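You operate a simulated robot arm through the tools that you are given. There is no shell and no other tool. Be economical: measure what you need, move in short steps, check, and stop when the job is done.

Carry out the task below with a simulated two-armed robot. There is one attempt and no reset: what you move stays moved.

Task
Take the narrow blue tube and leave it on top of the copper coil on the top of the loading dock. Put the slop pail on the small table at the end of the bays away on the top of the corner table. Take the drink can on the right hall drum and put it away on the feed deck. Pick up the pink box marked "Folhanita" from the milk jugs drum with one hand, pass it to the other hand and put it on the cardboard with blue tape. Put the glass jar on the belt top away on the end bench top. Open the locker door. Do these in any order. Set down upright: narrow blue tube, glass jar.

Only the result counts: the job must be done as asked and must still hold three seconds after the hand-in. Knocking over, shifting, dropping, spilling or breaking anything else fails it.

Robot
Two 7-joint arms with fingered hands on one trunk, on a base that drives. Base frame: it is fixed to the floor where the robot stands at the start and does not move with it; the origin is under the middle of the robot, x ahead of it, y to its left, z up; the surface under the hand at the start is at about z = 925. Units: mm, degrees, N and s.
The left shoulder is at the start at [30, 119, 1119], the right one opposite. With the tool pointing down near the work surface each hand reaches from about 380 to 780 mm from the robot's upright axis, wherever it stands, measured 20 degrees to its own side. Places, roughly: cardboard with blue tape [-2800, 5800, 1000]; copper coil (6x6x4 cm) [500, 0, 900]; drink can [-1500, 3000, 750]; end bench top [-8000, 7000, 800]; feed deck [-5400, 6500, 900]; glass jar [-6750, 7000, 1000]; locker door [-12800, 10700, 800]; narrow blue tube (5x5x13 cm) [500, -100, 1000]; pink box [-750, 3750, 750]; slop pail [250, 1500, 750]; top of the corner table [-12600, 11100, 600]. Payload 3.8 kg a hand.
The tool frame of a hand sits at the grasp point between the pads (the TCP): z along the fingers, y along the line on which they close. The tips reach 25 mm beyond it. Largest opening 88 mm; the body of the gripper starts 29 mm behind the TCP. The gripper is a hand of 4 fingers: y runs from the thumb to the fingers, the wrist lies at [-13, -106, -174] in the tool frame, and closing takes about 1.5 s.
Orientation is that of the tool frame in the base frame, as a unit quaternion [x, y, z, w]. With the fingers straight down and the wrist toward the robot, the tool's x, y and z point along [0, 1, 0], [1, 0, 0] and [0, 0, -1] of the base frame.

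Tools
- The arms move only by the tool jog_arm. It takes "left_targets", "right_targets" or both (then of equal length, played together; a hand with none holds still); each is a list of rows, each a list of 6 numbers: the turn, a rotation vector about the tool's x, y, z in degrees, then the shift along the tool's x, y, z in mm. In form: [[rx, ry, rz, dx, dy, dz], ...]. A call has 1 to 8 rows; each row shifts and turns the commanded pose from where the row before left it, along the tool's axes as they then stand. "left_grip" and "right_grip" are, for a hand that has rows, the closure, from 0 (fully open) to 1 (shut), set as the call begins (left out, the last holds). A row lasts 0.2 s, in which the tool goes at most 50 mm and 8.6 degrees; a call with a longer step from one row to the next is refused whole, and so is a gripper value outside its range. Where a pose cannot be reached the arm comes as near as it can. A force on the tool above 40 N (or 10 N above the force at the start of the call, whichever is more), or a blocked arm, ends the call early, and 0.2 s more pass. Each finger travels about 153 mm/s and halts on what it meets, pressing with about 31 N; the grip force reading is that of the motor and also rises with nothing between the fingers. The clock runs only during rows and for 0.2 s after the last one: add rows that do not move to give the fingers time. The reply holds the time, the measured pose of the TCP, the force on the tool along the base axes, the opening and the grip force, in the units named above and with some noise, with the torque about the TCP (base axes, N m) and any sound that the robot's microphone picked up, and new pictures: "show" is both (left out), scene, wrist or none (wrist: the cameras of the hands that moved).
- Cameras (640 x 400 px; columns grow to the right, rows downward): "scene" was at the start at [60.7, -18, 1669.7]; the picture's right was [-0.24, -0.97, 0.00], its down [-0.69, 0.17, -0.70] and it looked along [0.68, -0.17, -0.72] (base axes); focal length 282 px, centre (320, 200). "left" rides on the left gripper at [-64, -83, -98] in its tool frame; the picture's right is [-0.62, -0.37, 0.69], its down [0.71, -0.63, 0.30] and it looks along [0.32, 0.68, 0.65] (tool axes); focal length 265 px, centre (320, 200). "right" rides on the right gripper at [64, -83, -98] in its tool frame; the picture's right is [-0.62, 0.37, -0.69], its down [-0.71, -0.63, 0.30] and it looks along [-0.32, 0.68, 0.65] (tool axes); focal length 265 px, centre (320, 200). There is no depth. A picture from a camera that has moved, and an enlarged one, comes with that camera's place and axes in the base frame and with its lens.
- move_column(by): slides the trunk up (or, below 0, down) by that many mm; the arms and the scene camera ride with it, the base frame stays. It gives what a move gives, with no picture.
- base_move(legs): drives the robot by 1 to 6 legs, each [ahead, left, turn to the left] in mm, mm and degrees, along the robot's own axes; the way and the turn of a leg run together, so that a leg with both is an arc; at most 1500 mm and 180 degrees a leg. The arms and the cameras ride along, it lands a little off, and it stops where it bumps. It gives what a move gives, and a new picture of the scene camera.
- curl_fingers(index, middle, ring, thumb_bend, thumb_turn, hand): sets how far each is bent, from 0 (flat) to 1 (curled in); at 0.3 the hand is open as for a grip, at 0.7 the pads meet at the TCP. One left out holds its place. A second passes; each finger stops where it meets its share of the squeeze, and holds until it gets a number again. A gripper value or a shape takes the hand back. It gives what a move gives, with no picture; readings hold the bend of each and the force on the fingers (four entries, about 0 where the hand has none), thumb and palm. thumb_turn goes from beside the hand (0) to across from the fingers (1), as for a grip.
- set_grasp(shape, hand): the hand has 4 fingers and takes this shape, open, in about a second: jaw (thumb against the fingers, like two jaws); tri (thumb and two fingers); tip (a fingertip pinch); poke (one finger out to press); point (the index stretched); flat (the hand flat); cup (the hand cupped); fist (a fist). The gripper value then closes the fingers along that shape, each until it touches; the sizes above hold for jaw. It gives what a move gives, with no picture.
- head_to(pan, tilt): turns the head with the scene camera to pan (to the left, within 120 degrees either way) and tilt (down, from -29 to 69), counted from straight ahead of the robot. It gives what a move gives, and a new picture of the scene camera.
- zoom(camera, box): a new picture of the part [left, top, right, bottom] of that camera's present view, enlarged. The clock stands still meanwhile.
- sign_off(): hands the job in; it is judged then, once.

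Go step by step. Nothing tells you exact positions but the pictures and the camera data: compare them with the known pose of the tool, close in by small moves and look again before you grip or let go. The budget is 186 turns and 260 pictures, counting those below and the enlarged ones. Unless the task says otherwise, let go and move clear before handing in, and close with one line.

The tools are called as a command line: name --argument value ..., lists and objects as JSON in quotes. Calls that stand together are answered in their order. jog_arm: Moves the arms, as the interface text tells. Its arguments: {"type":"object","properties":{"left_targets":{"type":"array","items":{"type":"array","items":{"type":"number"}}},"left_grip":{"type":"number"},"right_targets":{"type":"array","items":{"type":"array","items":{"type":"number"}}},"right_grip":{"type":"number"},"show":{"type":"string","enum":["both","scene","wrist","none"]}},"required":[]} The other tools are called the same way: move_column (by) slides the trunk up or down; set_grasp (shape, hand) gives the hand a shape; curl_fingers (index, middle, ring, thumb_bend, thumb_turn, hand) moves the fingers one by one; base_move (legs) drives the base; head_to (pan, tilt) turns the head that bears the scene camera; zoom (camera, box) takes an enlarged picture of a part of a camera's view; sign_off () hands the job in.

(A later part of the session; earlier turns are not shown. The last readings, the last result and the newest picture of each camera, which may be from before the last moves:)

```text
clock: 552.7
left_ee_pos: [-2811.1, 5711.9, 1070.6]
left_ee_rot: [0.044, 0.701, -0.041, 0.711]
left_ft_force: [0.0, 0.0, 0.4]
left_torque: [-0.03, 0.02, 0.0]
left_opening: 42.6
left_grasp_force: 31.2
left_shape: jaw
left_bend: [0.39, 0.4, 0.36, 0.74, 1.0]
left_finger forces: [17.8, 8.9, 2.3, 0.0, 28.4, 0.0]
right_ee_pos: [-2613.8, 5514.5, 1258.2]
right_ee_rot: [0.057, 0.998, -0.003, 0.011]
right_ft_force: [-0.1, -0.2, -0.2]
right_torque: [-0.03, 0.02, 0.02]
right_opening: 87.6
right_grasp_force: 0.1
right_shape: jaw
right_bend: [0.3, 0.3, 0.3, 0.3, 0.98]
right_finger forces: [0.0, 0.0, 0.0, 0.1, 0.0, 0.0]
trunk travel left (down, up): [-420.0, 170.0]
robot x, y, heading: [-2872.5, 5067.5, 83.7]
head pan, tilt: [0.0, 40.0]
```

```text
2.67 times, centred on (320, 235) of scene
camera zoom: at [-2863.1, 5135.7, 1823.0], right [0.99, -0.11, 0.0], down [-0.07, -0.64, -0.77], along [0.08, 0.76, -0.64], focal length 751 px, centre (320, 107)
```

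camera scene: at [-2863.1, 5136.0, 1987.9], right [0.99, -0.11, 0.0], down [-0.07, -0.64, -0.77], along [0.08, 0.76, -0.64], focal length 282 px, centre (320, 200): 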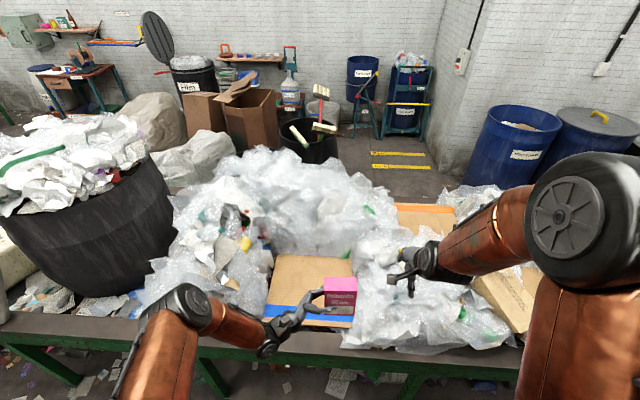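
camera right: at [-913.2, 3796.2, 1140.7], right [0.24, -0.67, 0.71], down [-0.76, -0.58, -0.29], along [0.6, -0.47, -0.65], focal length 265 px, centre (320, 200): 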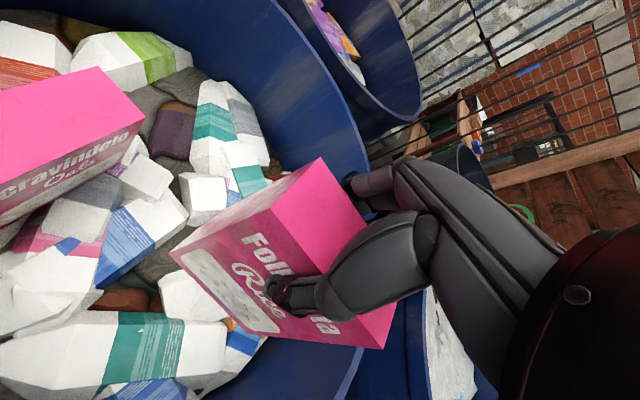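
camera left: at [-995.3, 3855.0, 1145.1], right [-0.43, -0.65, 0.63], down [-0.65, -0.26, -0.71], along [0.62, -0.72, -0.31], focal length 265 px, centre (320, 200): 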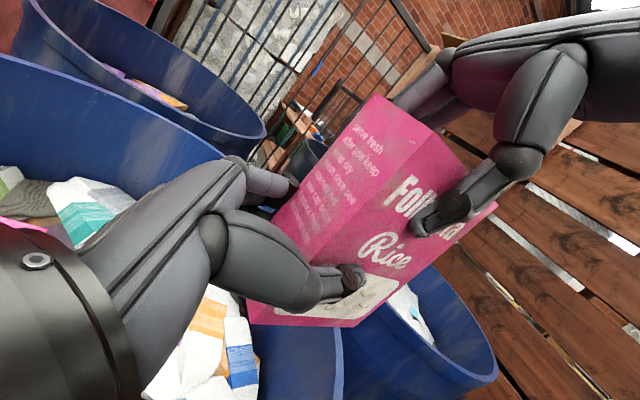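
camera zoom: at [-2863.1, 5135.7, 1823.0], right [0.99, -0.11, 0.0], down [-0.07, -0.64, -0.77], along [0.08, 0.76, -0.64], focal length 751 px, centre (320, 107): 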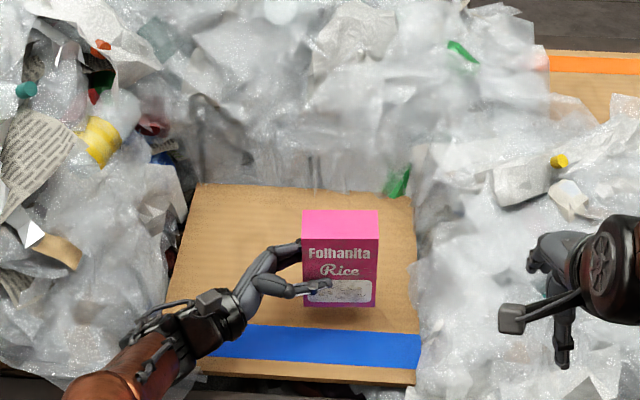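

The box is about 20 mm above the cardboard. I lower in small trunk steps until it rests.

move_column --by -12

move_column --by -6

move_column --by -5

zoom --camera "right" --box '[0, 0, 320, 260]'

```text
clock: 553.3
left_ee_pos: [-2811.0, 5712.1, 1058.9]
left_ee_rot: [0.044, 0.701, -0.041, 0.71]
left_ft_force: [0.4, -0.8, -0.1]
left_torque: [0.02, 0.01, -0.03]
left_opening: 42.7
left_grasp_force: 31.2
left_shape: jaw
left_bend: [0.39, 0.4, 0.36, 0.74, 1.0]
left_finger forces: [17.7, 9.0, 2.2, 0.0, 28.3, 0.0]
right_ee_pos: [-2613.4, 5513.7, 1246.0]
right_ee_rot: [0.057, 0.998, -0.003, 0.011]
right_ft_force: [0.5, 0.4, -0.3]
right_torque: [0.02, -0.02, 0.0]
right_opening: 87.7
right_grasp_force: 0.1
right_shape: jaw
right_bend: [0.3, 0.3, 0.3, 0.3, 0.98]
right_finger forces: [0.0, 0.0, 0.0, 0.1, 0.0, 0.0]
trunk travel left (down, up): [-408.0, 182.0]
robot x, y, heading: [-2871.8, 5071.9, 83.6]
head pan, tilt: [0.0, 40.0]
```

```text
clock: 553.9
left_ee_pos: [-2811.1, 5712.7, 1052.6]
left_ee_rot: [0.044, 0.702, -0.041, 0.71]
left_ft_force: [-0.6, -0.7, 0.4]
left_torque: [0.03, 0.01, 0.03]
left_opening: 42.8
left_grasp_force: 31.1
left_shape: jaw
left_bend: [0.39, 0.4, 0.36, 0.74, 1.0]
left_finger forces: [17.7, 9.0, 2.3, 0.0, 28.3, 0.0]
right_ee_pos: [-2612.7, 5513.8, 1240.2]
right_ee_rot: [0.057, 0.998, -0.003, 0.011]
right_ft_force: [-0.2, 0.3, 0.7]
right_torque: [0.01, -0.02, 0.02]
right_opening: 87.7
right_grasp_force: 0.0
right_shape: jaw
right_bend: [0.3, 0.3, 0.3, 0.3, 0.98]
right_finger forces: [0.0, 0.0, 0.0, 0.1, 0.0, 0.0]
trunk travel left (down, up): [-402.0, 188.0]
robot x, y, heading: [-2874.5, 5069.1, 83.5]
head pan, tilt: [0.0, 40.0]
```

```text
clock: 554.4
left_ee_pos: [-2810.8, 5712.0, 1048.6]
left_ee_rot: [0.045, 0.701, -0.042, 0.71]
left_ft_force: [-0.1, -0.7, -0.1]
left_torque: [0.03, -0.01, 0.01]
left_opening: 42.8
left_grasp_force: 31.1
left_shape: jaw
left_bend: [0.39, 0.4, 0.36, 0.74, 1.0]
left_finger forces: [17.7, 9.1, 2.3, 0.0, 28.2, 0.0]
right_ee_pos: [-2612.6, 5514.4, 1235.3]
right_ee_rot: [0.057, 0.998, -0.003, 0.011]
right_ft_force: [-0.6, 0.4, 0.2]
right_torque: [0.02, -0.01, -0.01]
right_opening: 88.0
right_grasp_force: 0.0
right_shape: jaw
right_bend: [0.3, 0.3, 0.3, 0.3, 0.98]
right_finger forces: [0.0, 0.0, 0.0, 0.1, 0.0, 0.0]
trunk travel left (down, up): [-397.0, 193.0]
robot x, y, heading: [-2874.0, 5071.2, 83.9]
head pan, tilt: [0.0, 40.0]
```

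```text
1.54 times, centred on (160, 130) of right
camera zoom: at [-2687.6, 5438.8, 1331.6], right [0.64, 0.3, 0.7], down [0.64, -0.71, -0.29], along [0.41, 0.64, -0.65], focal length 408 px, centre (566, 308)
```

zoom: 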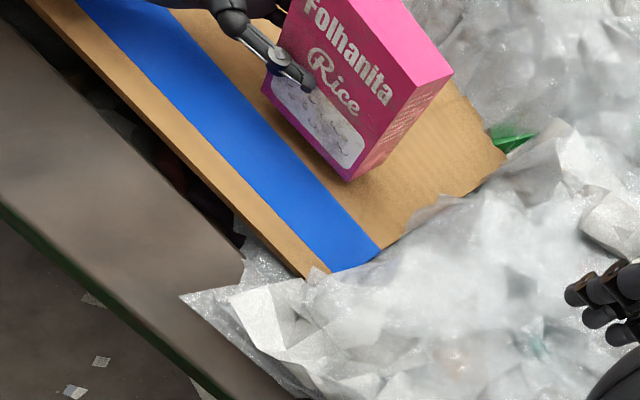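

move_column --by -6

move_column --by -6

move_column --by -5

zoom --camera "right" --box '[60, 0, 280, 180]'

```text
clock: 555.0
left_ee_pos: [-2811.8, 5712.9, 1041.2]
left_ee_rot: [0.045, 0.701, -0.04, 0.71]
left_ft_force: [-0.2, 0.0, -0.6]
left_torque: [-0.02, -0.05, 0.01]
left_opening: 42.8
left_grasp_force: 31.5
left_shape: jaw
left_bend: [0.39, 0.4, 0.36, 0.74, 1.0]
left_finger forces: [17.7, 9.0, 2.3, 0.0, 28.3, 0.1]
right_ee_pos: [-2613.7, 5514.7, 1228.9]
right_ee_rot: [0.056, 0.998, -0.003, 0.012]
right_ft_force: [0.3, 0.5, 0.3]
right_torque: [0.01, 0.01, -0.02]
right_opening: 87.7
right_grasp_force: 0.0
right_shape: jaw
right_bend: [0.3, 0.3, 0.3, 0.3, 0.98]
right_finger forces: [0.0, 0.0, 0.1, 0.1, 0.1, 0.1]
trunk travel left (down, up): [-391.0, 199.0]
robot x, y, heading: [-2871.2, 5066.8, 83.8]
head pan, tilt: [0.0, 40.0]
```

```text
clock: 555.5
left_ee_pos: [-2811.3, 5712.5, 1037.1]
left_ee_rot: [0.044, 0.701, -0.041, 0.71]
left_ft_force: [-0.4, 0.6, -0.3]
left_torque: [0.01, 0.01, 0.03]
left_opening: 43.0
left_grasp_force: 31.3
left_shape: jaw
left_bend: [0.39, 0.4, 0.36, 0.74, 1.0]
left_finger forces: [17.8, 9.0, 2.3, 0.0, 28.3, 0.0]
right_ee_pos: [-2613.2, 5514.4, 1224.1]
right_ee_rot: [0.057, 0.998, -0.003, 0.011]
right_ft_force: [-0.5, 0.5, 0.4]
right_torque: [0.01, 0.01, -0.03]
right_opening: 87.7
right_grasp_force: 0.0
right_shape: jaw
right_bend: [0.3, 0.3, 0.3, 0.3, 0.98]
right_finger forces: [0.0, 0.0, 0.0, 0.1, 0.1, 0.0]
trunk travel left (down, up): [-385.0, 205.0]
robot x, y, heading: [-2869.1, 5068.9, 83.6]
head pan, tilt: [0.0, 40.0]
```

```text
clock: 556.1
left_ee_pos: [-2812.3, 5712.1, 1032.5]
left_ee_rot: [0.044, 0.702, -0.04, 0.71]
left_ft_force: [-0.1, -0.3, -0.5]
left_torque: [-0.03, 0.0, -0.01]
left_opening: 42.9
left_grasp_force: 31.1
left_shape: jaw
left_bend: [0.39, 0.4, 0.36, 0.74, 1.0]
left_finger forces: [17.7, 8.9, 2.3, 0.1, 28.3, 0.0]
right_ee_pos: [-2613.2, 5514.4, 1217.8]
right_ee_rot: [0.056, 0.998, -0.003, 0.011]
right_ft_force: [-0.7, -0.1, -0.3]
right_torque: [0.0, -0.03, 0.02]
right_opening: 87.7
right_grasp_force: 0.1
right_shape: jaw
right_bend: [0.3, 0.3, 0.3, 0.3, 0.98]
right_finger forces: [0.1, 0.0, 0.1, 0.0, 0.1, 0.0]
trunk travel left (down, up): [-380.0, 210.0]
robot x, y, heading: [-2874.4, 5066.1, 83.6]
head pan, tilt: [0.0, 40.0]
```

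```text
2.22 times, centred on (170, 90) of right
camera zoom: at [-2687.6, 5438.8, 1314.6], right [0.64, 0.3, 0.7], down [0.64, -0.71, -0.29], along [0.41, 0.64, -0.65], focal length 590 px, centre (653, 444)
```

zoom: 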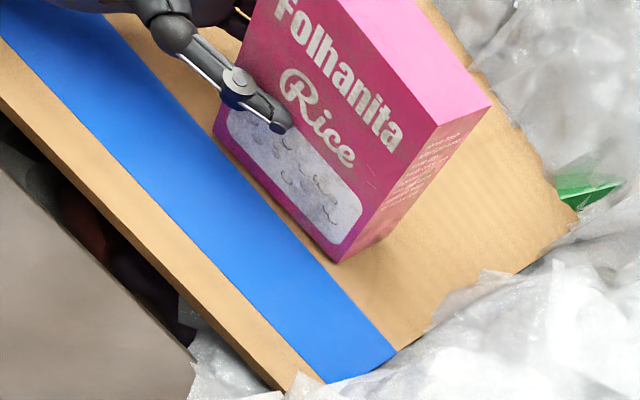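

move_column --by -7

move_column --by -5

move_column --by -5

zoom --camera "right" --box '[60, 0, 280, 180]'

zoom --camera "left" --box '[0, 0, 640, 400]'

```text
clock: 556.6
left_ee_pos: [-2811.9, 5712.5, 1026.6]
left_ee_rot: [0.046, 0.7, -0.039, 0.711]
left_ft_force: [0.8, -0.8, 8.4]
left_torque: [0.19, -0.09, -0.01]
left_opening: 42.6
left_grasp_force: 30.9
left_shape: jaw
left_bend: [0.39, 0.4, 0.36, 0.74, 1.0]
left_finger forces: [17.2, 9.2, 2.5, 0.0, 28.5, 0.0]
right_ee_pos: [-2614.7, 5513.2, 1212.0]
right_ee_rot: [0.057, 0.998, -0.002, 0.01]
right_ft_force: [-0.5, -0.3, 0.3]
right_torque: [-0.02, 0.0, -0.02]
right_opening: 87.5
right_grasp_force: 0.1
right_shape: jaw
right_bend: [0.3, 0.3, 0.3, 0.3, 0.98]
right_finger forces: [0.0, 0.0, 0.0, 0.0, 0.0, 0.0]
trunk travel left (down, up): [-373.0, 217.0]
robot x, y, heading: [-2868.9, 5070.3, 83.6]
head pan, tilt: [0.0, 40.0]
```

```text
clock: 557.2
left_ee_pos: [-2811.8, 5712.5, 1027.2]
left_ee_rot: [0.049, 0.701, -0.036, 0.71]
left_ft_force: [0.6, 0.0, 2.4]
left_torque: [0.12, 0.0, 0.01]
left_opening: 42.8
left_grasp_force: 31.2
left_shape: jaw
left_bend: [0.39, 0.4, 0.36, 0.74, 1.0]
left_finger forces: [17.7, 9.1, 2.2, 0.0, 28.2, 0.1]
right_ee_pos: [-2612.1, 5509.9, 1208.1]
right_ee_rot: [0.057, 0.998, -0.001, 0.01]
right_ft_force: [1.0, 0.1, 0.2]
right_torque: [-0.01, -0.01, 0.01]
right_opening: 87.8
right_grasp_force: 0.1
right_shape: jaw
right_bend: [0.3, 0.3, 0.3, 0.3, 0.98]
right_finger forces: [0.0, 0.0, 0.1, 0.0, 0.0, 0.1]
trunk travel left (down, up): [-368.0, 222.0]
robot x, y, heading: [-2872.6, 5071.5, 83.5]
head pan, tilt: [0.0, 40.0]
```

```text
clock: 557.7
left_ee_pos: [-2812.4, 5710.9, 1026.6]
left_ee_rot: [0.053, 0.702, -0.032, 0.71]
left_ft_force: [-0.5, 1.0, 0.1]
left_torque: [0.01, 0.02, 0.01]
left_opening: 42.8
left_grasp_force: 31.5
left_shape: jaw
left_bend: [0.39, 0.4, 0.36, 0.74, 1.0]
left_finger forces: [18.0, 9.0, 2.0, 0.0, 28.3, 0.0]
right_ee_pos: [-2610.9, 5506.3, 1203.6]
right_ee_rot: [0.058, 0.998, 0.0, 0.01]
right_ft_force: [0.1, -0.8, 0.2]
right_torque: [0.0, 0.01, 0.03]
right_opening: 87.4
right_grasp_force: 0.0
right_shape: jaw
right_bend: [0.3, 0.3, 0.3, 0.3, 0.98]
right_finger forces: [0.0, 0.0, 0.0, 0.0, 0.0, 0.2]
trunk travel left (down, up): [-363.0, 227.0]
robot x, y, heading: [-2874.0, 5067.7, 83.8]
head pan, tilt: [0.0, 40.0]
```

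```text
2.22 times, centred on (170, 90) of right
camera zoom: at [-2685.6, 5430.6, 1300.2], right [0.64, 0.3, 0.71], down [0.64, -0.71, -0.29], along [0.41, 0.64, -0.65], focal length 590 px, centre (653, 444)
```

zoom: 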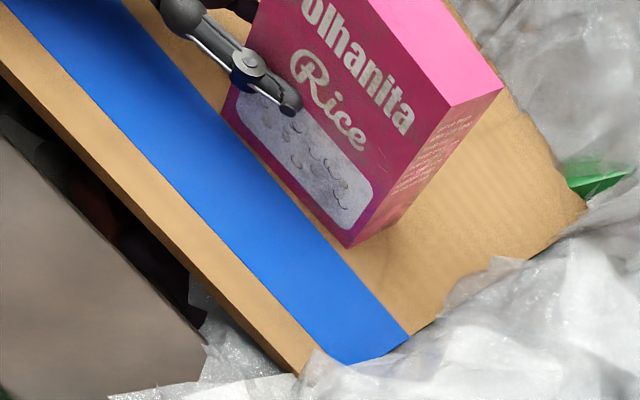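

```text
1.00 times, centred on (320, 200) of left (not enlarged: the box is as wide or as high as the picture)
camera zoom: at [-2919.8, 5638.7, 1088.0], right [0.64, -0.47, 0.61], down [0.24, -0.64, -0.73], along [0.73, 0.61, -0.3], focal length 265 px, centre (320, 200)
```

zoom: 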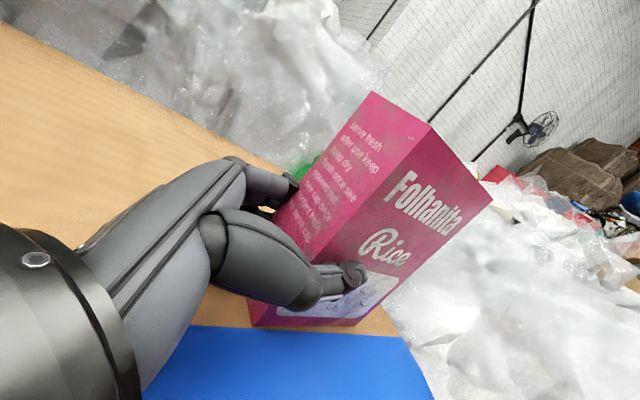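

The box touched down at z about 1027; the further lowering only tilted me, so I go back up 9 mm to light contact and check.

move_column --by 9

zoom --camera "right" --box '[60, 0, 280, 180]'

head_to --pan 10 --tilt 58

```text
clock: 558.3
left_ee_pos: [-2811.1, 5712.4, 1026.7]
left_ee_rot: [0.047, 0.702, -0.038, 0.71]
left_ft_force: [0.2, -1.1, 10.7]
left_torque: [0.26, -0.09, -0.03]
left_opening: 42.9
left_grasp_force: 30.8
left_shape: jaw
left_bend: [0.39, 0.4, 0.36, 0.74, 1.0]
left_finger forces: [16.9, 8.9, 2.2, 0.0, 28.5, 0.0]
right_ee_pos: [-2611.8, 5512.2, 1209.8]
right_ee_rot: [0.056, 0.998, -0.003, 0.01]
right_ft_force: [-0.1, 0.3, 0.3]
right_torque: [0.0, -0.01, 0.01]
right_opening: 87.7
right_grasp_force: 0.1
right_shape: jaw
right_bend: [0.3, 0.3, 0.3, 0.3, 0.98]
right_finger forces: [0.0, 0.0, 0.0, 0.1, 0.0, 0.1]
trunk travel left (down, up): [-372.0, 218.0]
robot x, y, heading: [-2871.8, 5073.7, 83.8]
head pan, tilt: [0.0, 40.0]
```

```text
2.22 times, centred on (170, 90) of right
camera zoom: at [-2686.2, 5436.4, 1307.1], right [0.64, 0.3, 0.7], down [0.64, -0.71, -0.29], along [0.41, 0.64, -0.65], focal length 590 px, centre (653, 444)
```

zoom: 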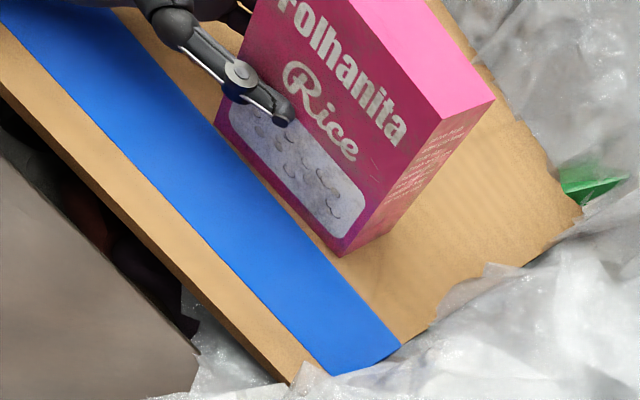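

```text
clock: 559.1
left_ee_pos: [-2812.2, 5712.4, 1025.8]
left_ee_rot: [0.047, 0.702, -0.038, 0.71]
left_ft_force: [1.1, -0.8, 10.3]
left_torque: [0.27, -0.08, 0.01]
left_opening: 42.9
left_grasp_force: 31.4
left_shape: jaw
left_bend: [0.39, 0.4, 0.36, 0.74, 1.0]
left_finger forces: [17.0, 8.9, 2.3, 0.0, 28.6, 0.0]
right_ee_pos: [-2611.6, 5511.8, 1210.6]
right_ee_rot: [0.056, 0.998, -0.002, 0.01]
right_ft_force: [-0.8, -0.1, -0.4]
right_torque: [0.0, 0.03, 0.01]
right_opening: 87.8
right_grasp_force: 0.2
right_shape: jaw
right_bend: [0.3, 0.3, 0.3, 0.3, 0.98]
right_finger forces: [0.0, 0.0, 0.0, 0.0, 0.0, 0.0]
trunk travel left (down, up): [-372.0, 218.0]
robot x, y, heading: [-2869.3, 5069.7, 83.7]
head pan, tilt: [10.0, 58.0]
camera scene: at [-2875.2, 5117.3, 1750.8], right [1.0, 0.06, 0.0], down [0.05, -0.85, -0.53], along [-0.03, 0.53, -0.85], focal length 282 px, centre (320, 200)
```

scene: 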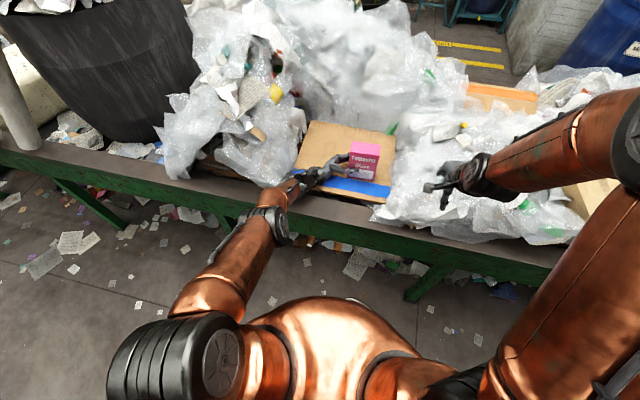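

The box rests on the cardboard with about 10 N. I open the left hand.

jog_arm --left_targets '[[0, 0, 0, 0, 0, 0], [0, 0, 0, 0, 0, 0], [0, 0, 0, 0, 0, 0], [0, 0, 0, 0, 0, 0], [0, 0, 0, 0, 0, 0]]' --left_grip 0 --show "wrist"

```text
clock: 560.3
left_ee_pos: [-2812.0, 5711.6, 1026.5]
left_ee_rot: [0.046, 0.702, -0.038, 0.71]
left_ft_force: [-0.9, -0.5, 0.9]
left_torque: [-0.01, 0.0, -0.05]
left_opening: 87.7
left_grasp_force: 0.0
left_shape: jaw
left_bend: [0.3, 0.3, 0.3, 0.3, 0.98]
left_finger forces: [0.0, 0.1, 0.0, 0.1, 0.0, 0.1]
right_ee_pos: [-2611.2, 5511.9, 1210.4]
right_ee_rot: [0.056, 0.998, -0.002, 0.009]
right_ft_force: [0.1, 0.2, -0.6]
right_torque: [0.0, -0.02, -0.02]
right_opening: 87.6
right_grasp_force: 0.2
right_shape: jaw
right_bend: [0.3, 0.3, 0.3, 0.3, 0.98]
right_finger forces: [0.0, 0.1, 0.1, 0.0, 0.0, 0.0]
trunk travel left (down, up): [-372.0, 218.0]
robot x, y, heading: [-2873.8, 5066.2, 83.5]
head pan, tilt: [10.0, 58.0]
camera left: at [-2919.9, 5640.7, 1088.3], right [0.64, -0.45, 0.62], down [0.24, -0.65, -0.72], along [0.73, 0.6, -0.31], focal length 265 px, centre (320, 200)
```

left: 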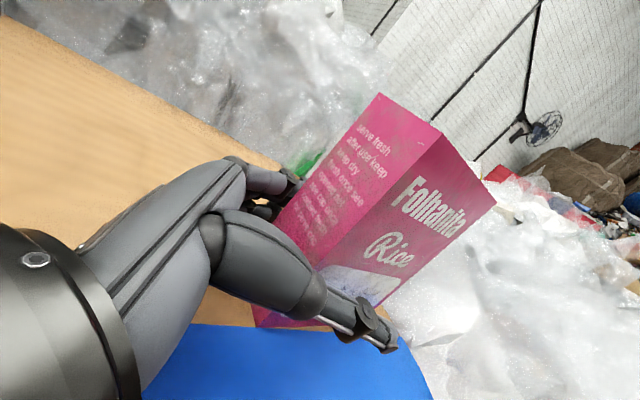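

The box stands free. I centre the fingers around it, back off to the left a little, then rise.

jog_arm --left_targets '[[0, 0, 0, 0, 12, 0], [0, 0, 0, 0, 0, -15], [0, 0, 0, 0, 0, -15], [0, 0, 0, -10, 0, -15], [0, 0, 0, -30, 0, -5], [0, 0, 0, -40, 0, 0], [0, 0, 0, -40, 0, 0], [0, 0, 0, -40, 0, 0]]' --show "both"

```text
clock: 562.1
left_ee_pos: [-2866.2, 5714.4, 1184.3]
left_ee_rot: [0.044, 0.702, -0.04, 0.71]
left_ft_force: [-0.5, -0.4, -0.2]
left_torque: [0.0, 0.0, -0.01]
left_opening: 87.9
left_grasp_force: 0.0
left_shape: jaw
left_bend: [0.3, 0.3, 0.3, 0.3, 0.98]
left_finger forces: [0.0, 0.1, 0.0, 0.1, 0.1, 0.1]
left hand out of reach, approached as far as the arm can: row 1
right_ee_pos: [-2612.5, 5514.2, 1211.0]
right_ee_rot: [0.058, 0.998, -0.002, 0.011]
right_ft_force: [-0.3, 0.3, 0.4]
right_torque: [0.0, 0.02, -0.02]
right_opening: 87.8
right_grasp_force: 0.0
right_shape: jaw
right_bend: [0.3, 0.3, 0.3, 0.3, 0.98]
right_finger forces: [0.0, 0.0, 0.1, 0.0, 0.1, 0.0]
trunk travel left (down, up): [-372.0, 218.0]
robot x, y, heading: [-2869.1, 5070.2, 83.6]
head pan, tilt: [10.0, 58.0]
camera scene: at [-2876.6, 5118.6, 1750.6], right [1.0, 0.06, 0.0], down [0.05, -0.85, -0.53], along [-0.03, 0.53, -0.85], focal length 282 px, centre (320, 200)
camera left: at [-2974.9, 5644.3, 1246.0], right [0.64, -0.45, 0.63], down [0.24, -0.66, -0.71], along [0.74, 0.6, -0.31], focal length 265 px, centre (320, 200)
```

scene: 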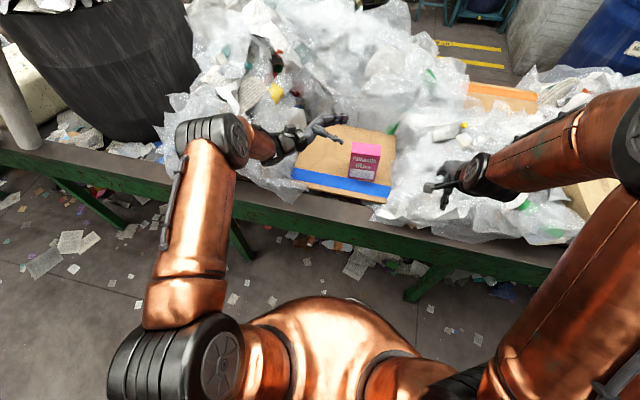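
left: 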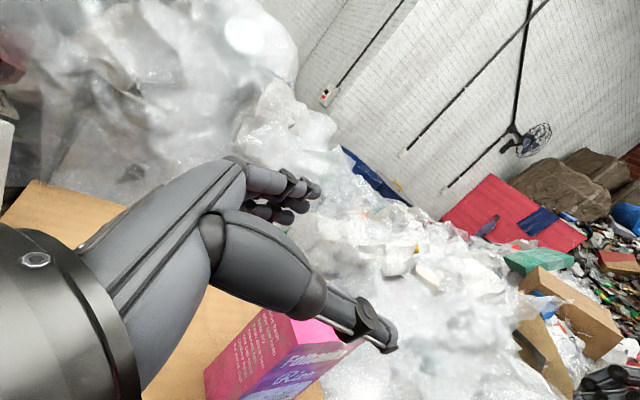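

The box stands on the cardboard. Now for the can: I back away from the belt and turn the left hand down again, with its wrist turned outward to pass clear of the drum's green hoop.

move_column --by 150

base_move --legs '[[-150, 0, 0]]'

jog_arm --left_targets '[[0, 0, 0, 0, -40, -20], [0, 0, 0, 0, -40, -20], [0, 8.2, 0, 0, -30, -10], [0, 8.2, 0, 0, -30, -10], [0, 8.2, 0, 0, 0, 0], [0, 8.2, 0, 0, 0, 0], [0, 8.2, 0, 0, 0, 0], [0, 8.2, 0, 0, 0, 0]]' --show "none"

jog_arm --left_targets '[[0, 8.2, 0, 0, 0, 0], [0, 8.2, 0, 0, 0, 0], [0, 8.2, 0, 0, 0, 0], [0, 8.2, 0, 0, 0, 0], [0, 8, 0, 0, 0, 0], [0, 0, 7.5, 0, 0, 0], [0, 0, 7.5, 0, 0, 0], [0, 0, 7.5, 0, 0, 0]]' --show "none"

jog_arm --left_targets '[[0, 0, 7.5, 0, 0, 0], [0, 0, 7.5, 0, 0, 0], [0, 0, 7.5, 0, 0, 0], [0, 0, 0, 0, 0, 0]]' --show "scene"

```text
clock: 563.8
left_ee_pos: [-2867.2, 5715.9, 1333.2]
left_ee_rot: [0.045, 0.701, -0.041, 0.71]
left_ft_force: [0.8, -0.7, 0.6]
left_torque: [0.01, 0.01, -0.01]
left_opening: 87.5
left_grasp_force: 0.2
left_shape: jaw
left_bend: [0.3, 0.3, 0.3, 0.3, 0.98]
left_finger forces: [0.1, 0.0, 0.1, 0.0, 0.0, 0.1]
right_ee_pos: [-2612.3, 5515.1, 1359.8]
right_ee_rot: [0.056, 0.998, -0.003, 0.011]
right_ft_force: [0.0, -1.0, 0.6]
right_torque: [-0.01, 0.01, -0.06]
right_opening: 87.8
right_grasp_force: 0.1
right_shape: jaw
right_bend: [0.3, 0.3, 0.3, 0.3, 0.98]
right_finger forces: [0.0, 0.0, 0.1, 0.0, 0.0, 0.0]
trunk travel left (down, up): [-522.0, 68.0]
robot x, y, heading: [-2873.1, 5066.3, 83.8]
head pan, tilt: [10.0, 58.0]
```

```text
clock: 565.2
left_ee_pos: [-2883.7, 5568.8, 1330.9]
left_ee_rot: [0.043, 0.701, -0.04, 0.711]
left_ft_force: [0.7, 0.0, -0.3]
left_torque: [-0.05, 0.01, -0.03]
left_opening: 87.7
left_grasp_force: 0.1
left_shape: jaw
left_bend: [0.3, 0.3, 0.3, 0.3, 0.98]
left_finger forces: [0.1, 0.1, 0.0, 0.0, 0.0, 0.1]
right_ee_pos: [-2630.5, 5366.9, 1359.6]
right_ee_rot: [0.055, 0.998, -0.004, 0.011]
right_ft_force: [0.3, 0.6, 0.1]
right_torque: [-0.01, 0.0, -0.02]
right_opening: 87.8
right_grasp_force: 0.1
right_shape: jaw
right_bend: [0.3, 0.3, 0.3, 0.3, 0.98]
right_finger forces: [0.0, 0.0, 0.0, 0.0, 0.1, 0.0]
trunk travel left (down, up): [-522.0, 68.0]
robot x, y, heading: [-2886.3, 4920.1, 83.9]
head pan, tilt: [10.0, 58.0]
camera scene: at [-2893.0, 4972.7, 1900.5], right [1.0, 0.07, 0.0], down [0.06, -0.85, -0.53], along [-0.04, 0.53, -0.85], focal length 282 px, centre (320, 200)
```

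scene: 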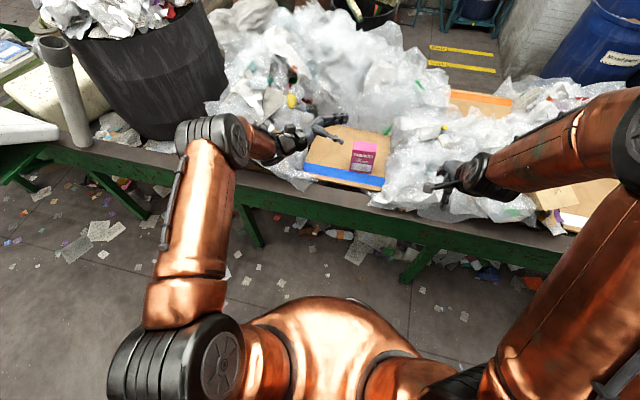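

```text
clock: 567.0
left_ee_pos: [-2959.7, 5433.2, 1333.0]
left_ee_rot: [0.055, 0.934, -0.017, 0.353]
left_ft_force: [-0.1, -0.7, -0.2]
left_torque: [-0.03, -0.01, 0.01]
left_opening: 87.9
left_grasp_force: 0.0
left_shape: jaw
left_bend: [0.3, 0.3, 0.3, 0.3, 0.98]
left_finger forces: [0.0, 0.0, 0.0, 0.0, 0.0, 0.0]
right_ee_pos: [-2631.1, 5363.7, 1360.1]
right_ee_rot: [0.055, 0.998, -0.003, 0.011]
right_ft_force: [-0.4, -0.1, -0.2]
right_torque: [0.01, -0.01, -0.05]
right_opening: 87.8
right_grasp_force: 0.0
right_shape: jaw
right_bend: [0.3, 0.3, 0.3, 0.3, 0.98]
right_finger forces: [0.0, 0.0, 0.0, 0.0, 0.0, 0.0]
trunk travel left (down, up): [-522.0, 68.0]
robot x, y, heading: [-2889.0, 4918.9, 83.9]
head pan, tilt: [10.0, 58.0]
```

```text
clock: 568.8
left_ee_pos: [-2960.9, 5434.6, 1331.7]
left_ee_rot: [0.253, 0.967, 0.003, 0.005]
left_ft_force: [1.3, -0.1, 0.1]
left_torque: [0.0, 0.01, -0.03]
left_opening: 87.6
left_grasp_force: 0.0
left_shape: jaw
left_bend: [0.3, 0.3, 0.3, 0.3, 0.98]
left_finger forces: [0.0, 0.0, 0.1, 0.0, 0.0, 0.1]
right_ee_pos: [-2630.5, 5365.7, 1360.1]
right_ee_rot: [0.056, 0.998, -0.003, 0.011]
right_ft_force: [-0.6, 0.2, 0.1]
right_torque: [0.03, 0.02, 0.05]
right_opening: 87.4
right_grasp_force: 0.0
right_shape: jaw
right_bend: [0.3, 0.3, 0.3, 0.3, 0.98]
right_finger forces: [0.0, 0.0, 0.0, 0.0, 0.0, 0.1]
trunk travel left (down, up): [-522.0, 68.0]
robot x, y, heading: [-2890.1, 4917.6, 83.8]
head pan, tilt: [10.0, 58.0]
```

```text
clock: 569.8
left_ee_pos: [-2960.1, 5434.0, 1333.2]
left_ee_rot: [0.436, 0.9, 0.005, 0.004]
left_ft_force: [-0.7, -0.4, -0.5]
left_torque: [-0.01, 0.02, 0.01]
left_opening: 87.6
left_grasp_force: 0.1
left_shape: jaw
left_bend: [0.3, 0.3, 0.3, 0.3, 0.98]
left_finger forces: [0.0, 0.1, 0.1, 0.0, 0.0, 0.0]
right_ee_pos: [-2630.3, 5364.9, 1359.4]
right_ee_rot: [0.056, 0.998, -0.004, 0.011]
right_ft_force: [-0.1, 0.4, -1.2]
right_torque: [0.03, -0.01, -0.01]
right_opening: 87.4
right_grasp_force: 0.0
right_shape: jaw
right_bend: [0.3, 0.3, 0.3, 0.3, 0.98]
right_finger forces: [0.0, 0.0, 0.1, 0.1, 0.0, 0.1]
trunk travel left (down, up): [-522.0, 68.0]
robot x, y, heading: [-2887.3, 4923.6, 83.8]
head pan, tilt: [10.0, 58.0]
camera scene: at [-2892.8, 4969.5, 1900.6], right [1.0, 0.07, 0.0], down [0.06, -0.85, -0.53], along [-0.04, 0.53, -0.85], focal length 282 px, centre (320, 200)
```

scene: 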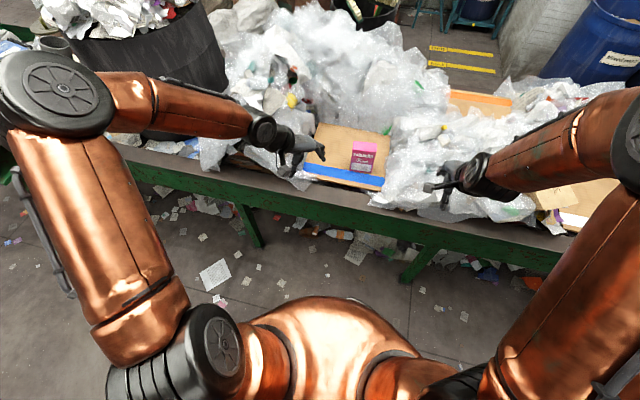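

Ready. I slide along the lane to the gap, turn round to face south and look down at the dark drum before going in.

base_move --legs '[[0, -1430, 0], [0, 0, -88], [0, 0, -88], [700, 0, 0]]'

head_to --pan 0 --tilt 42

zoom --camera "scene" --box '[220, 120, 420, 260]'

```text
clock: 587.9
left_ee_pos: [-1367.5, 3571.4, 1333.7]
left_ee_rot: [0.918, -0.397, -0.004, 0.005]
left_ft_force: [-1.1, 0.5, 0.3]
left_torque: [-0.01, 0.04, 0.0]
left_opening: 87.6
left_grasp_force: 0.0
left_shape: jaw
left_bend: [0.3, 0.3, 0.3, 0.3, 0.98]
left_finger forces: [0.0, 0.0, 0.0, 0.0, 0.1, 0.0]
right_ee_pos: [-1703.4, 3612.6, 1360.6]
right_ee_rot: [1.0, -0.013, -0.011, -0.001]
right_ft_force: [0.1, 0.7, 0.3]
right_torque: [-0.04, -0.02, -0.01]
right_opening: 87.7
right_grasp_force: 0.0
right_shape: jaw
right_bend: [0.3, 0.3, 0.3, 0.3, 0.98]
right_finger forces: [0.0, 0.0, 0.0, 0.1, 0.0, 0.0]
trunk travel left (down, up): [-522.0, 68.0]
robot x, y, heading: [-1481.8, 4078.5, -91.2]
head pan, tilt: [10.0, 58.0]
camera scene: at [-1471.4, 4031.9, 1900.6], right [-0.99, -0.15, 0.0], down [-0.13, 0.84, -0.53], along [0.08, -0.52, -0.85], focal length 282 px, centre (320, 200)
```

scene: 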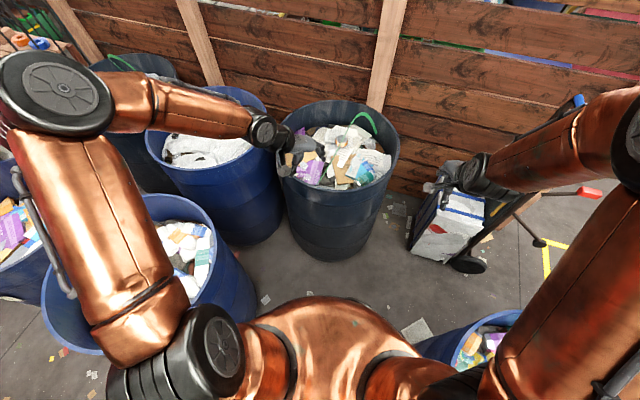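

```text
clock: 588.6
left_ee_pos: [-1368.4, 3570.4, 1333.3]
left_ee_rot: [0.918, -0.397, -0.005, 0.005]
left_ft_force: [-0.7, 0.4, -0.5]
left_torque: [0.01, 0.01, 0.02]
left_opening: 87.8
left_grasp_force: 0.0
left_shape: jaw
left_bend: [0.3, 0.3, 0.3, 0.3, 0.98]
left_finger forces: [0.0, 0.0, 0.0, 0.0, 0.0, 0.0]
right_ee_pos: [-1702.9, 3611.4, 1359.8]
right_ee_rot: [1.0, -0.01, -0.011, -0.003]
right_ft_force: [0.5, -0.1, -0.5]
right_torque: [0.02, 0.01, 0.0]
right_opening: 87.5
right_grasp_force: 0.0
right_shape: jaw
right_bend: [0.3, 0.3, 0.3, 0.3, 0.98]
right_finger forces: [0.0, 0.0, 0.1, 0.0, 0.0, 0.1]
trunk travel left (down, up): [-522.0, 68.0]
robot x, y, heading: [-1482.0, 4079.3, -91.2]
head pan, tilt: [0.0, 42.0]
camera scene: at [-1483.7, 4015.0, 1921.9], right [-1.0, 0.02, 0.0], down [0.01, 0.67, -0.74], along [-0.01, -0.74, -0.67], focal length 282 px, centre (320, 200)
```

scene: 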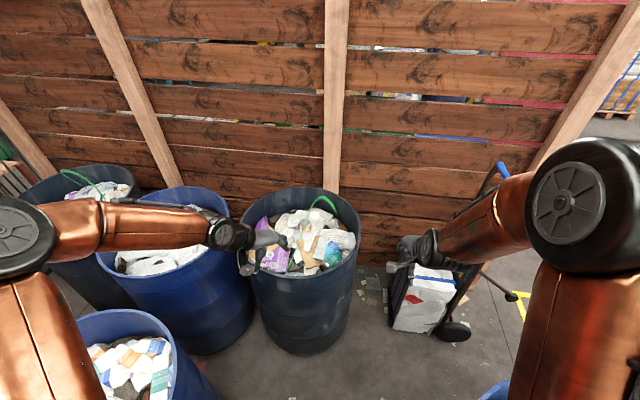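

```text
2.86 times, centred on (320, 190) of scene
camera zoom: at [-1483.7, 4015.0, 1921.9], right [-1.0, 0.02, 0.0], down [0.01, 0.67, -0.74], along [-0.01, -0.74, -0.67], focal length 804 px, centre (320, 229)
```

zoom: 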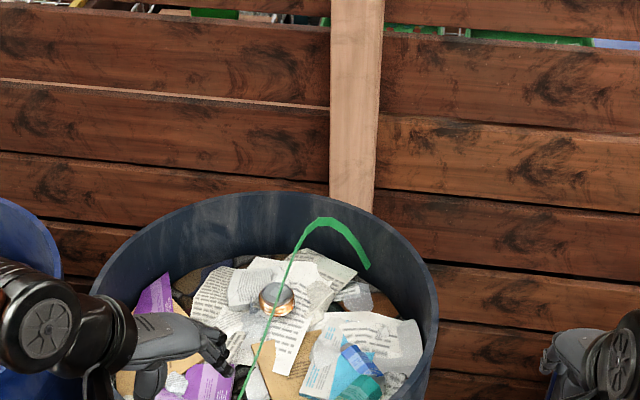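

The can is confirmed at [-1417, 2995, 829], with the hoop passing to its west. I raise the right hand out of the way, close in, and lower the trunk.

jog_arm --right_targets '[[0, 0, 0, 0, -30, -38], [0, 0, 0, 0, -30, -38], [0, 0, 0, 0, -20, -40], [0, 0, 0, -20, 0, -40], [0, 0, 0, -20, 0, -20]]' --show "none"

base_move --legs '[[390, 0, 0]]'

move_column --by -230

head_to --pan 5 --tilt 52

zoom --camera "left" --box '[0, 0, 640, 400]'

```text
clock: 589.8
left_ee_pos: [-1369.0, 3571.6, 1334.4]
left_ee_rot: [0.918, -0.396, -0.004, 0.005]
left_ft_force: [0.6, -0.3, -0.4]
left_torque: [-0.01, -0.02, 0.01]
left_opening: 87.7
left_grasp_force: 0.1
left_shape: jaw
left_bend: [0.3, 0.3, 0.3, 0.3, 0.98]
left_finger forces: [0.1, 0.0, 0.0, 0.0, 0.0, 0.1]
right_ee_pos: [-1736.7, 3692.4, 1538.5]
right_ee_rot: [1.0, -0.011, -0.01, -0.003]
right_ft_force: [-0.5, 0.9, 0.4]
right_torque: [0.01, 0.0, 0.03]
right_opening: 87.7
right_grasp_force: 0.0
right_shape: jaw
right_bend: [0.3, 0.3, 0.3, 0.3, 0.98]
right_finger forces: [0.0, 0.0, 0.1, 0.0, 0.0, 0.0]
trunk travel left (down, up): [-522.0, 68.0]
robot x, y, heading: [-1486.4, 4079.5, -91.2]
head pan, tilt: [0.0, 42.0]
```

```text
clock: 592.3
left_ee_pos: [-1375.8, 3181.3, 1333.0]
left_ee_rot: [0.918, -0.396, -0.004, 0.006]
left_ft_force: [-0.5, 0.2, 0.6]
left_torque: [-0.05, 0.0, 0.0]
left_opening: 87.6
left_grasp_force: 0.2
left_shape: jaw
left_bend: [0.3, 0.3, 0.3, 0.3, 0.98]
left_finger forces: [0.0, 0.0, 0.0, 0.0, 0.0, 0.0]
right_ee_pos: [-1743.5, 3301.9, 1538.3]
right_ee_rot: [1.0, -0.012, -0.012, -0.002]
right_ft_force: [-0.6, -0.3, 0.4]
right_torque: [0.0, 0.02, 0.04]
right_opening: 87.5
right_grasp_force: 0.1
right_shape: jaw
right_bend: [0.3, 0.3, 0.3, 0.3, 0.98]
right_finger forces: [0.1, 0.0, 0.0, 0.0, 0.0, 0.0]
trunk travel left (down, up): [-522.0, 68.0]
robot x, y, heading: [-1488.9, 3689.2, -90.9]
head pan, tilt: [0.0, 42.0]
camera scene: at [-1491.4, 3625.7, 1922.0], right [-1.0, 0.02, 0.0], down [0.01, 0.67, -0.74], along [-0.01, -0.74, -0.67], focal length 282 px, centre (320, 200)
```

scene: 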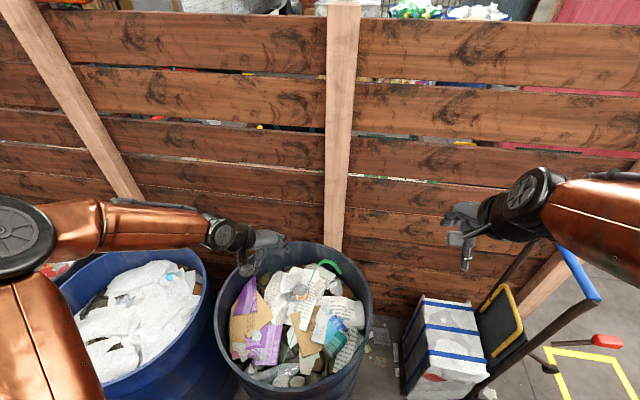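

```text
clock: 594.7
left_ee_pos: [-1374.2, 3180.5, 1102.7]
left_ee_rot: [0.918, -0.396, -0.005, 0.005]
left_ft_force: [0.1, 0.1, 0.0]
left_torque: [0.01, 0.03, 0.03]
left_opening: 87.6
left_grasp_force: 0.1
left_shape: jaw
left_bend: [0.3, 0.3, 0.3, 0.3, 0.98]
left_finger forces: [0.1, 0.0, 0.1, 0.0, 0.1, 0.1]
right_ee_pos: [-1743.6, 3299.8, 1309.1]
right_ee_rot: [1.0, -0.011, -0.011, -0.003]
right_ft_force: [-0.8, -0.3, 0.5]
right_torque: [0.02, -0.03, -0.01]
right_opening: 87.7
right_grasp_force: 0.1
right_shape: jaw
right_bend: [0.3, 0.3, 0.3, 0.3, 0.98]
right_finger forces: [0.0, 0.0, 0.0, 0.0, 0.0, 0.0]
trunk travel left (down, up): [-292.0, 298.0]
robot x, y, heading: [-1492.0, 3690.4, -90.9]
head pan, tilt: [0.0, 42.0]
```

```text
clock: 595.4
left_ee_pos: [-1375.6, 3180.9, 1102.9]
left_ee_rot: [0.918, -0.396, -0.005, 0.006]
left_ft_force: [-0.1, 0.2, 0.6]
left_torque: [-0.04, 0.02, -0.02]
left_opening: 87.5
left_grasp_force: 0.0
left_shape: jaw
left_bend: [0.3, 0.3, 0.3, 0.3, 0.98]
left_finger forces: [0.1, 0.1, 0.0, 0.0, 0.0, 0.1]
right_ee_pos: [-1743.9, 3300.5, 1308.1]
right_ee_rot: [1.0, -0.011, -0.012, -0.003]
right_ft_force: [-0.4, -0.5, 0.6]
right_torque: [-0.01, -0.02, 0.0]
right_opening: 87.6
right_grasp_force: 0.0
right_shape: jaw
right_bend: [0.3, 0.3, 0.3, 0.3, 0.98]
right_finger forces: [0.0, 0.1, 0.1, 0.0, 0.0, 0.0]
trunk travel left (down, up): [-292.0, 298.0]
robot x, y, heading: [-1490.8, 3687.0, -91.2]
head pan, tilt: [5.0, 52.0]
camera scene: at [-1484.8, 3633.1, 1678.2], right [-1.0, -0.07, 0.0], down [-0.05, 0.79, -0.62], along [0.04, -0.61, -0.79], focal length 282 px, centre (320, 200)
```

scene: 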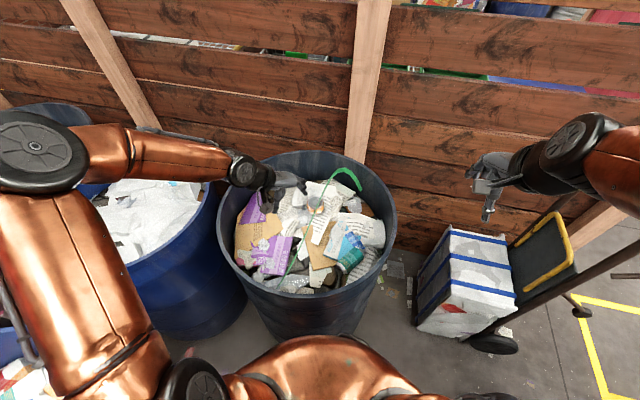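

```text
1.00 times, centred on (320, 200) of left (not enlarged: the box is as wide or as high as the picture)
camera zoom: at [-1357.6, 3285.1, 1200.5], right [-0.17, 0.7, -0.69], down [0.94, -0.09, -0.32], along [-0.28, -0.71, -0.65], focal length 265 px, centre (320, 200)
```

zoom: 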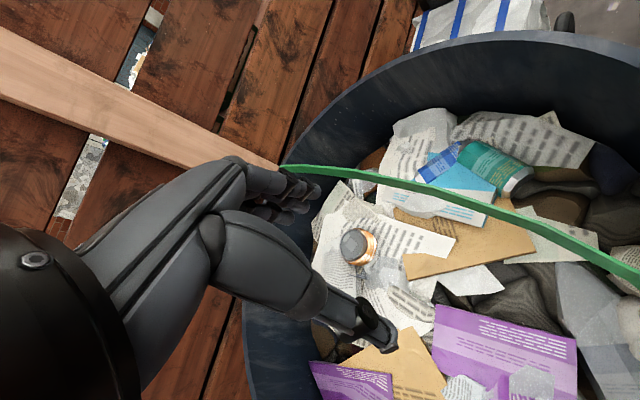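

The hand is clear of the hoop by about 45 mm and the path to the can leads away from it. I move over the can and descend partway.

jog_arm --left_targets '[[0, 0, 0, 26.5, 39.5, 0], [0, 0, 0, 26.5, 39.5, 0], [0, 0, 0, 26.5, 39.5, 0], [0, 0, 0, 26.5, 39.5, 0], [0, 0, 0, 0, 0, 45], [0, 0, 0, 0, 0, 45], [0, 0, 0, 0, 0, 45], [0, 0, 0, 0, 0, 0]]'

```text
clock: 597.2
left_ee_pos: [-1419.1, 2992.7, 967.9]
left_ee_rot: [0.918, -0.396, -0.004, 0.006]
left_ft_force: [-0.6, 0.4, -0.1]
left_torque: [-0.02, 0.04, 0.0]
left_opening: 87.8
left_grasp_force: 0.1
left_shape: jaw
left_bend: [0.3, 0.3, 0.3, 0.3, 0.98]
left_finger forces: [0.1, 0.1, 0.1, 0.1, 0.0, 0.0]
right_ee_pos: [-1743.8, 3300.7, 1308.8]
right_ee_rot: [1.0, -0.012, -0.011, -0.003]
right_ft_force: [0.0, -1.5, 0.2]
right_torque: [-0.02, 0.04, 0.04]
right_opening: 87.9
right_grasp_force: 0.0
right_shape: jaw
right_bend: [0.3, 0.3, 0.3, 0.3, 0.98]
right_finger forces: [0.0, 0.1, 0.1, 0.0, 0.0, 0.0]
trunk travel left (down, up): [-292.0, 298.0]
robot x, y, heading: [-1491.2, 3689.1, -91.1]
head pan, tilt: [5.0, 52.0]
camera scene: at [-1484.5, 3633.6, 1678.1], right [-1.0, -0.07, 0.0], down [-0.05, 0.79, -0.62], along [0.04, -0.61, -0.79], focal length 282 px, centre (320, 200)
camera left: at [-1401.7, 3097.0, 1064.9], right [-0.17, 0.7, -0.7], down [0.94, -0.09, -0.32], along [-0.28, -0.71, -0.65], focal length 265 px, centre (320, 200)
```

scene: 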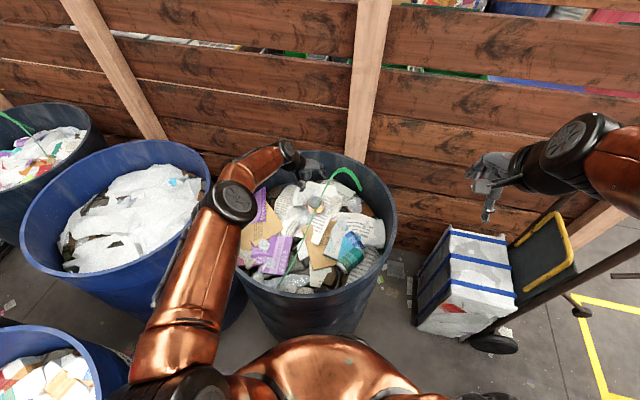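
left: 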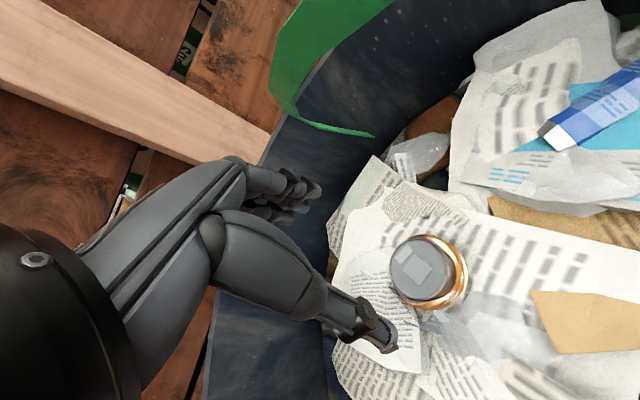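

jog_arm --left_targets '[[0, 0, 0, -4, 0, 35], [0, 0, 0, 0, 0, 35], [0, 0, 0, 0, 0, 0]]' --show "wrist"

```text
clock: 598.0
left_ee_pos: [-1422.6, 3005.7, 897.1]
left_ee_rot: [0.918, -0.397, -0.004, 0.006]
left_ft_force: [0.0, -0.1, 0.9]
left_torque: [0.0, 0.0, 0.01]
left_opening: 87.9
left_grasp_force: 0.0
left_shape: jaw
left_bend: [0.3, 0.3, 0.3, 0.3, 0.98]
left_finger forces: [0.0, 0.0, 0.1, 0.0, 0.0, 0.0]
left hand out of reach, approached as far as the arm can: row 2
right_ee_pos: [-1742.9, 3299.9, 1308.5]
right_ee_rot: [1.0, -0.012, -0.011, -0.003]
right_ft_force: [0.7, 0.0, 0.1]
right_torque: [0.03, -0.02, 0.01]
right_opening: 87.5
right_grasp_force: 0.0
right_shape: jaw
right_bend: [0.3, 0.3, 0.3, 0.3, 0.98]
right_finger forces: [0.0, 0.0, 0.0, 0.0, 0.0, 0.0]
trunk travel left (down, up): [-292.0, 298.0]
robot x, y, heading: [-1493.4, 3686.3, -91.1]
head pan, tilt: [5.0, 52.0]
camera left: at [-1403.8, 3110.5, 995.3], right [-0.17, 0.7, -0.7], down [0.94, -0.09, -0.32], along [-0.28, -0.71, -0.65], focal length 265 px, centre (320, 200)
```

left: 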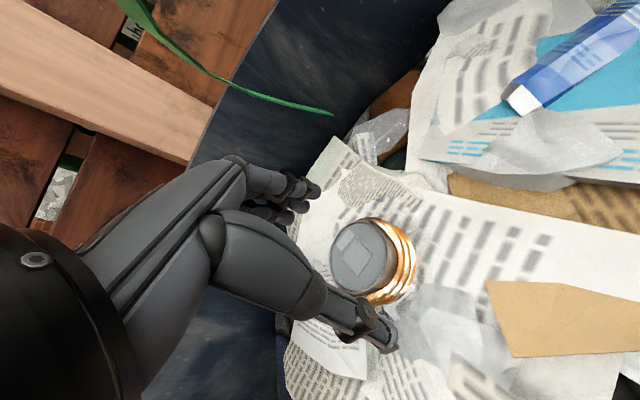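

The arm is at its reach, so I use the trunk to go lower and recheck the alignment.

move_column --by -35

jog_arm --left_targets '[[0, 0, 0, 6, 6, 0], [0, 0, 0, 0, 0, 0]]' --show "wrist"

```text
clock: 598.8
left_ee_pos: [-1420.0, 3005.4, 863.1]
left_ee_rot: [0.918, -0.396, -0.004, 0.005]
left_ft_force: [-0.5, -0.5, -0.5]
left_torque: [0.01, -0.02, 0.0]
left_opening: 87.6
left_grasp_force: 0.1
left_shape: jaw
left_bend: [0.3, 0.3, 0.3, 0.3, 0.98]
left_finger forces: [0.0, 0.1, 0.0, 0.0, 0.0, 0.0]
right_ee_pos: [-1745.0, 3300.6, 1273.6]
right_ee_rot: [1.0, -0.011, -0.011, -0.003]
right_ft_force: [-0.5, 0.8, -0.3]
right_torque: [-0.02, -0.02, 0.0]
right_opening: 87.6
right_grasp_force: 0.1
right_shape: jaw
right_bend: [0.3, 0.3, 0.3, 0.3, 0.98]
right_finger forces: [0.0, 0.0, 0.0, 0.0, 0.1, 0.0]
trunk travel left (down, up): [-257.0, 333.0]
robot x, y, heading: [-1488.0, 3685.9, -90.9]
head pan, tilt: [5.0, 52.0]
```

```text
clock: 599.4
left_ee_pos: [-1420.0, 3004.6, 863.2]
left_ee_rot: [0.918, -0.396, -0.005, 0.005]
left_ft_force: [-0.4, -0.3, 0.2]
left_torque: [-0.01, 0.01, -0.03]
left_opening: 87.6
left_grasp_force: 0.0
left_shape: jaw
left_bend: [0.3, 0.3, 0.3, 0.3, 0.98]
left_finger forces: [0.0, 0.1, 0.0, 0.0, 0.1, 0.0]
left hand out of reach, approached as far as the arm can: row 1
right_ee_pos: [-1744.4, 3299.7, 1273.1]
right_ee_rot: [1.0, -0.011, -0.011, -0.003]
right_ft_force: [0.1, 0.3, 0.4]
right_torque: [0.01, 0.02, 0.01]
right_opening: 87.9
right_grasp_force: 0.1
right_shape: jaw
right_bend: [0.3, 0.3, 0.3, 0.3, 0.98]
right_finger forces: [0.0, 0.0, 0.1, 0.0, 0.0, 0.0]
trunk travel left (down, up): [-257.0, 333.0]
robot x, y, heading: [-1490.5, 3685.2, -91.0]
head pan, tilt: [5.0, 52.0]
camera left: at [-1403.7, 3110.5, 960.6], right [-0.17, 0.7, -0.69], down [0.94, -0.09, -0.32], along [-0.28, -0.71, -0.65], focal length 265 px, centre (320, 200)
```

left: 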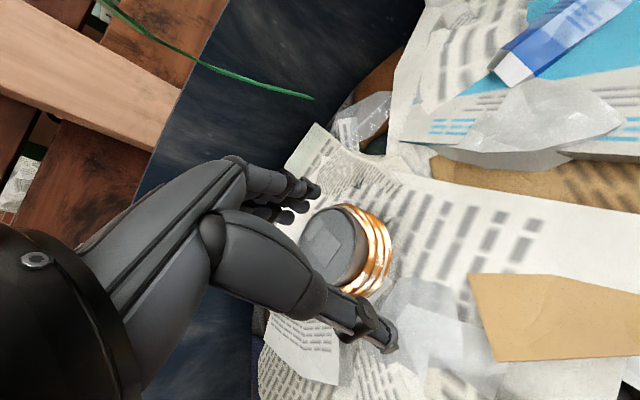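

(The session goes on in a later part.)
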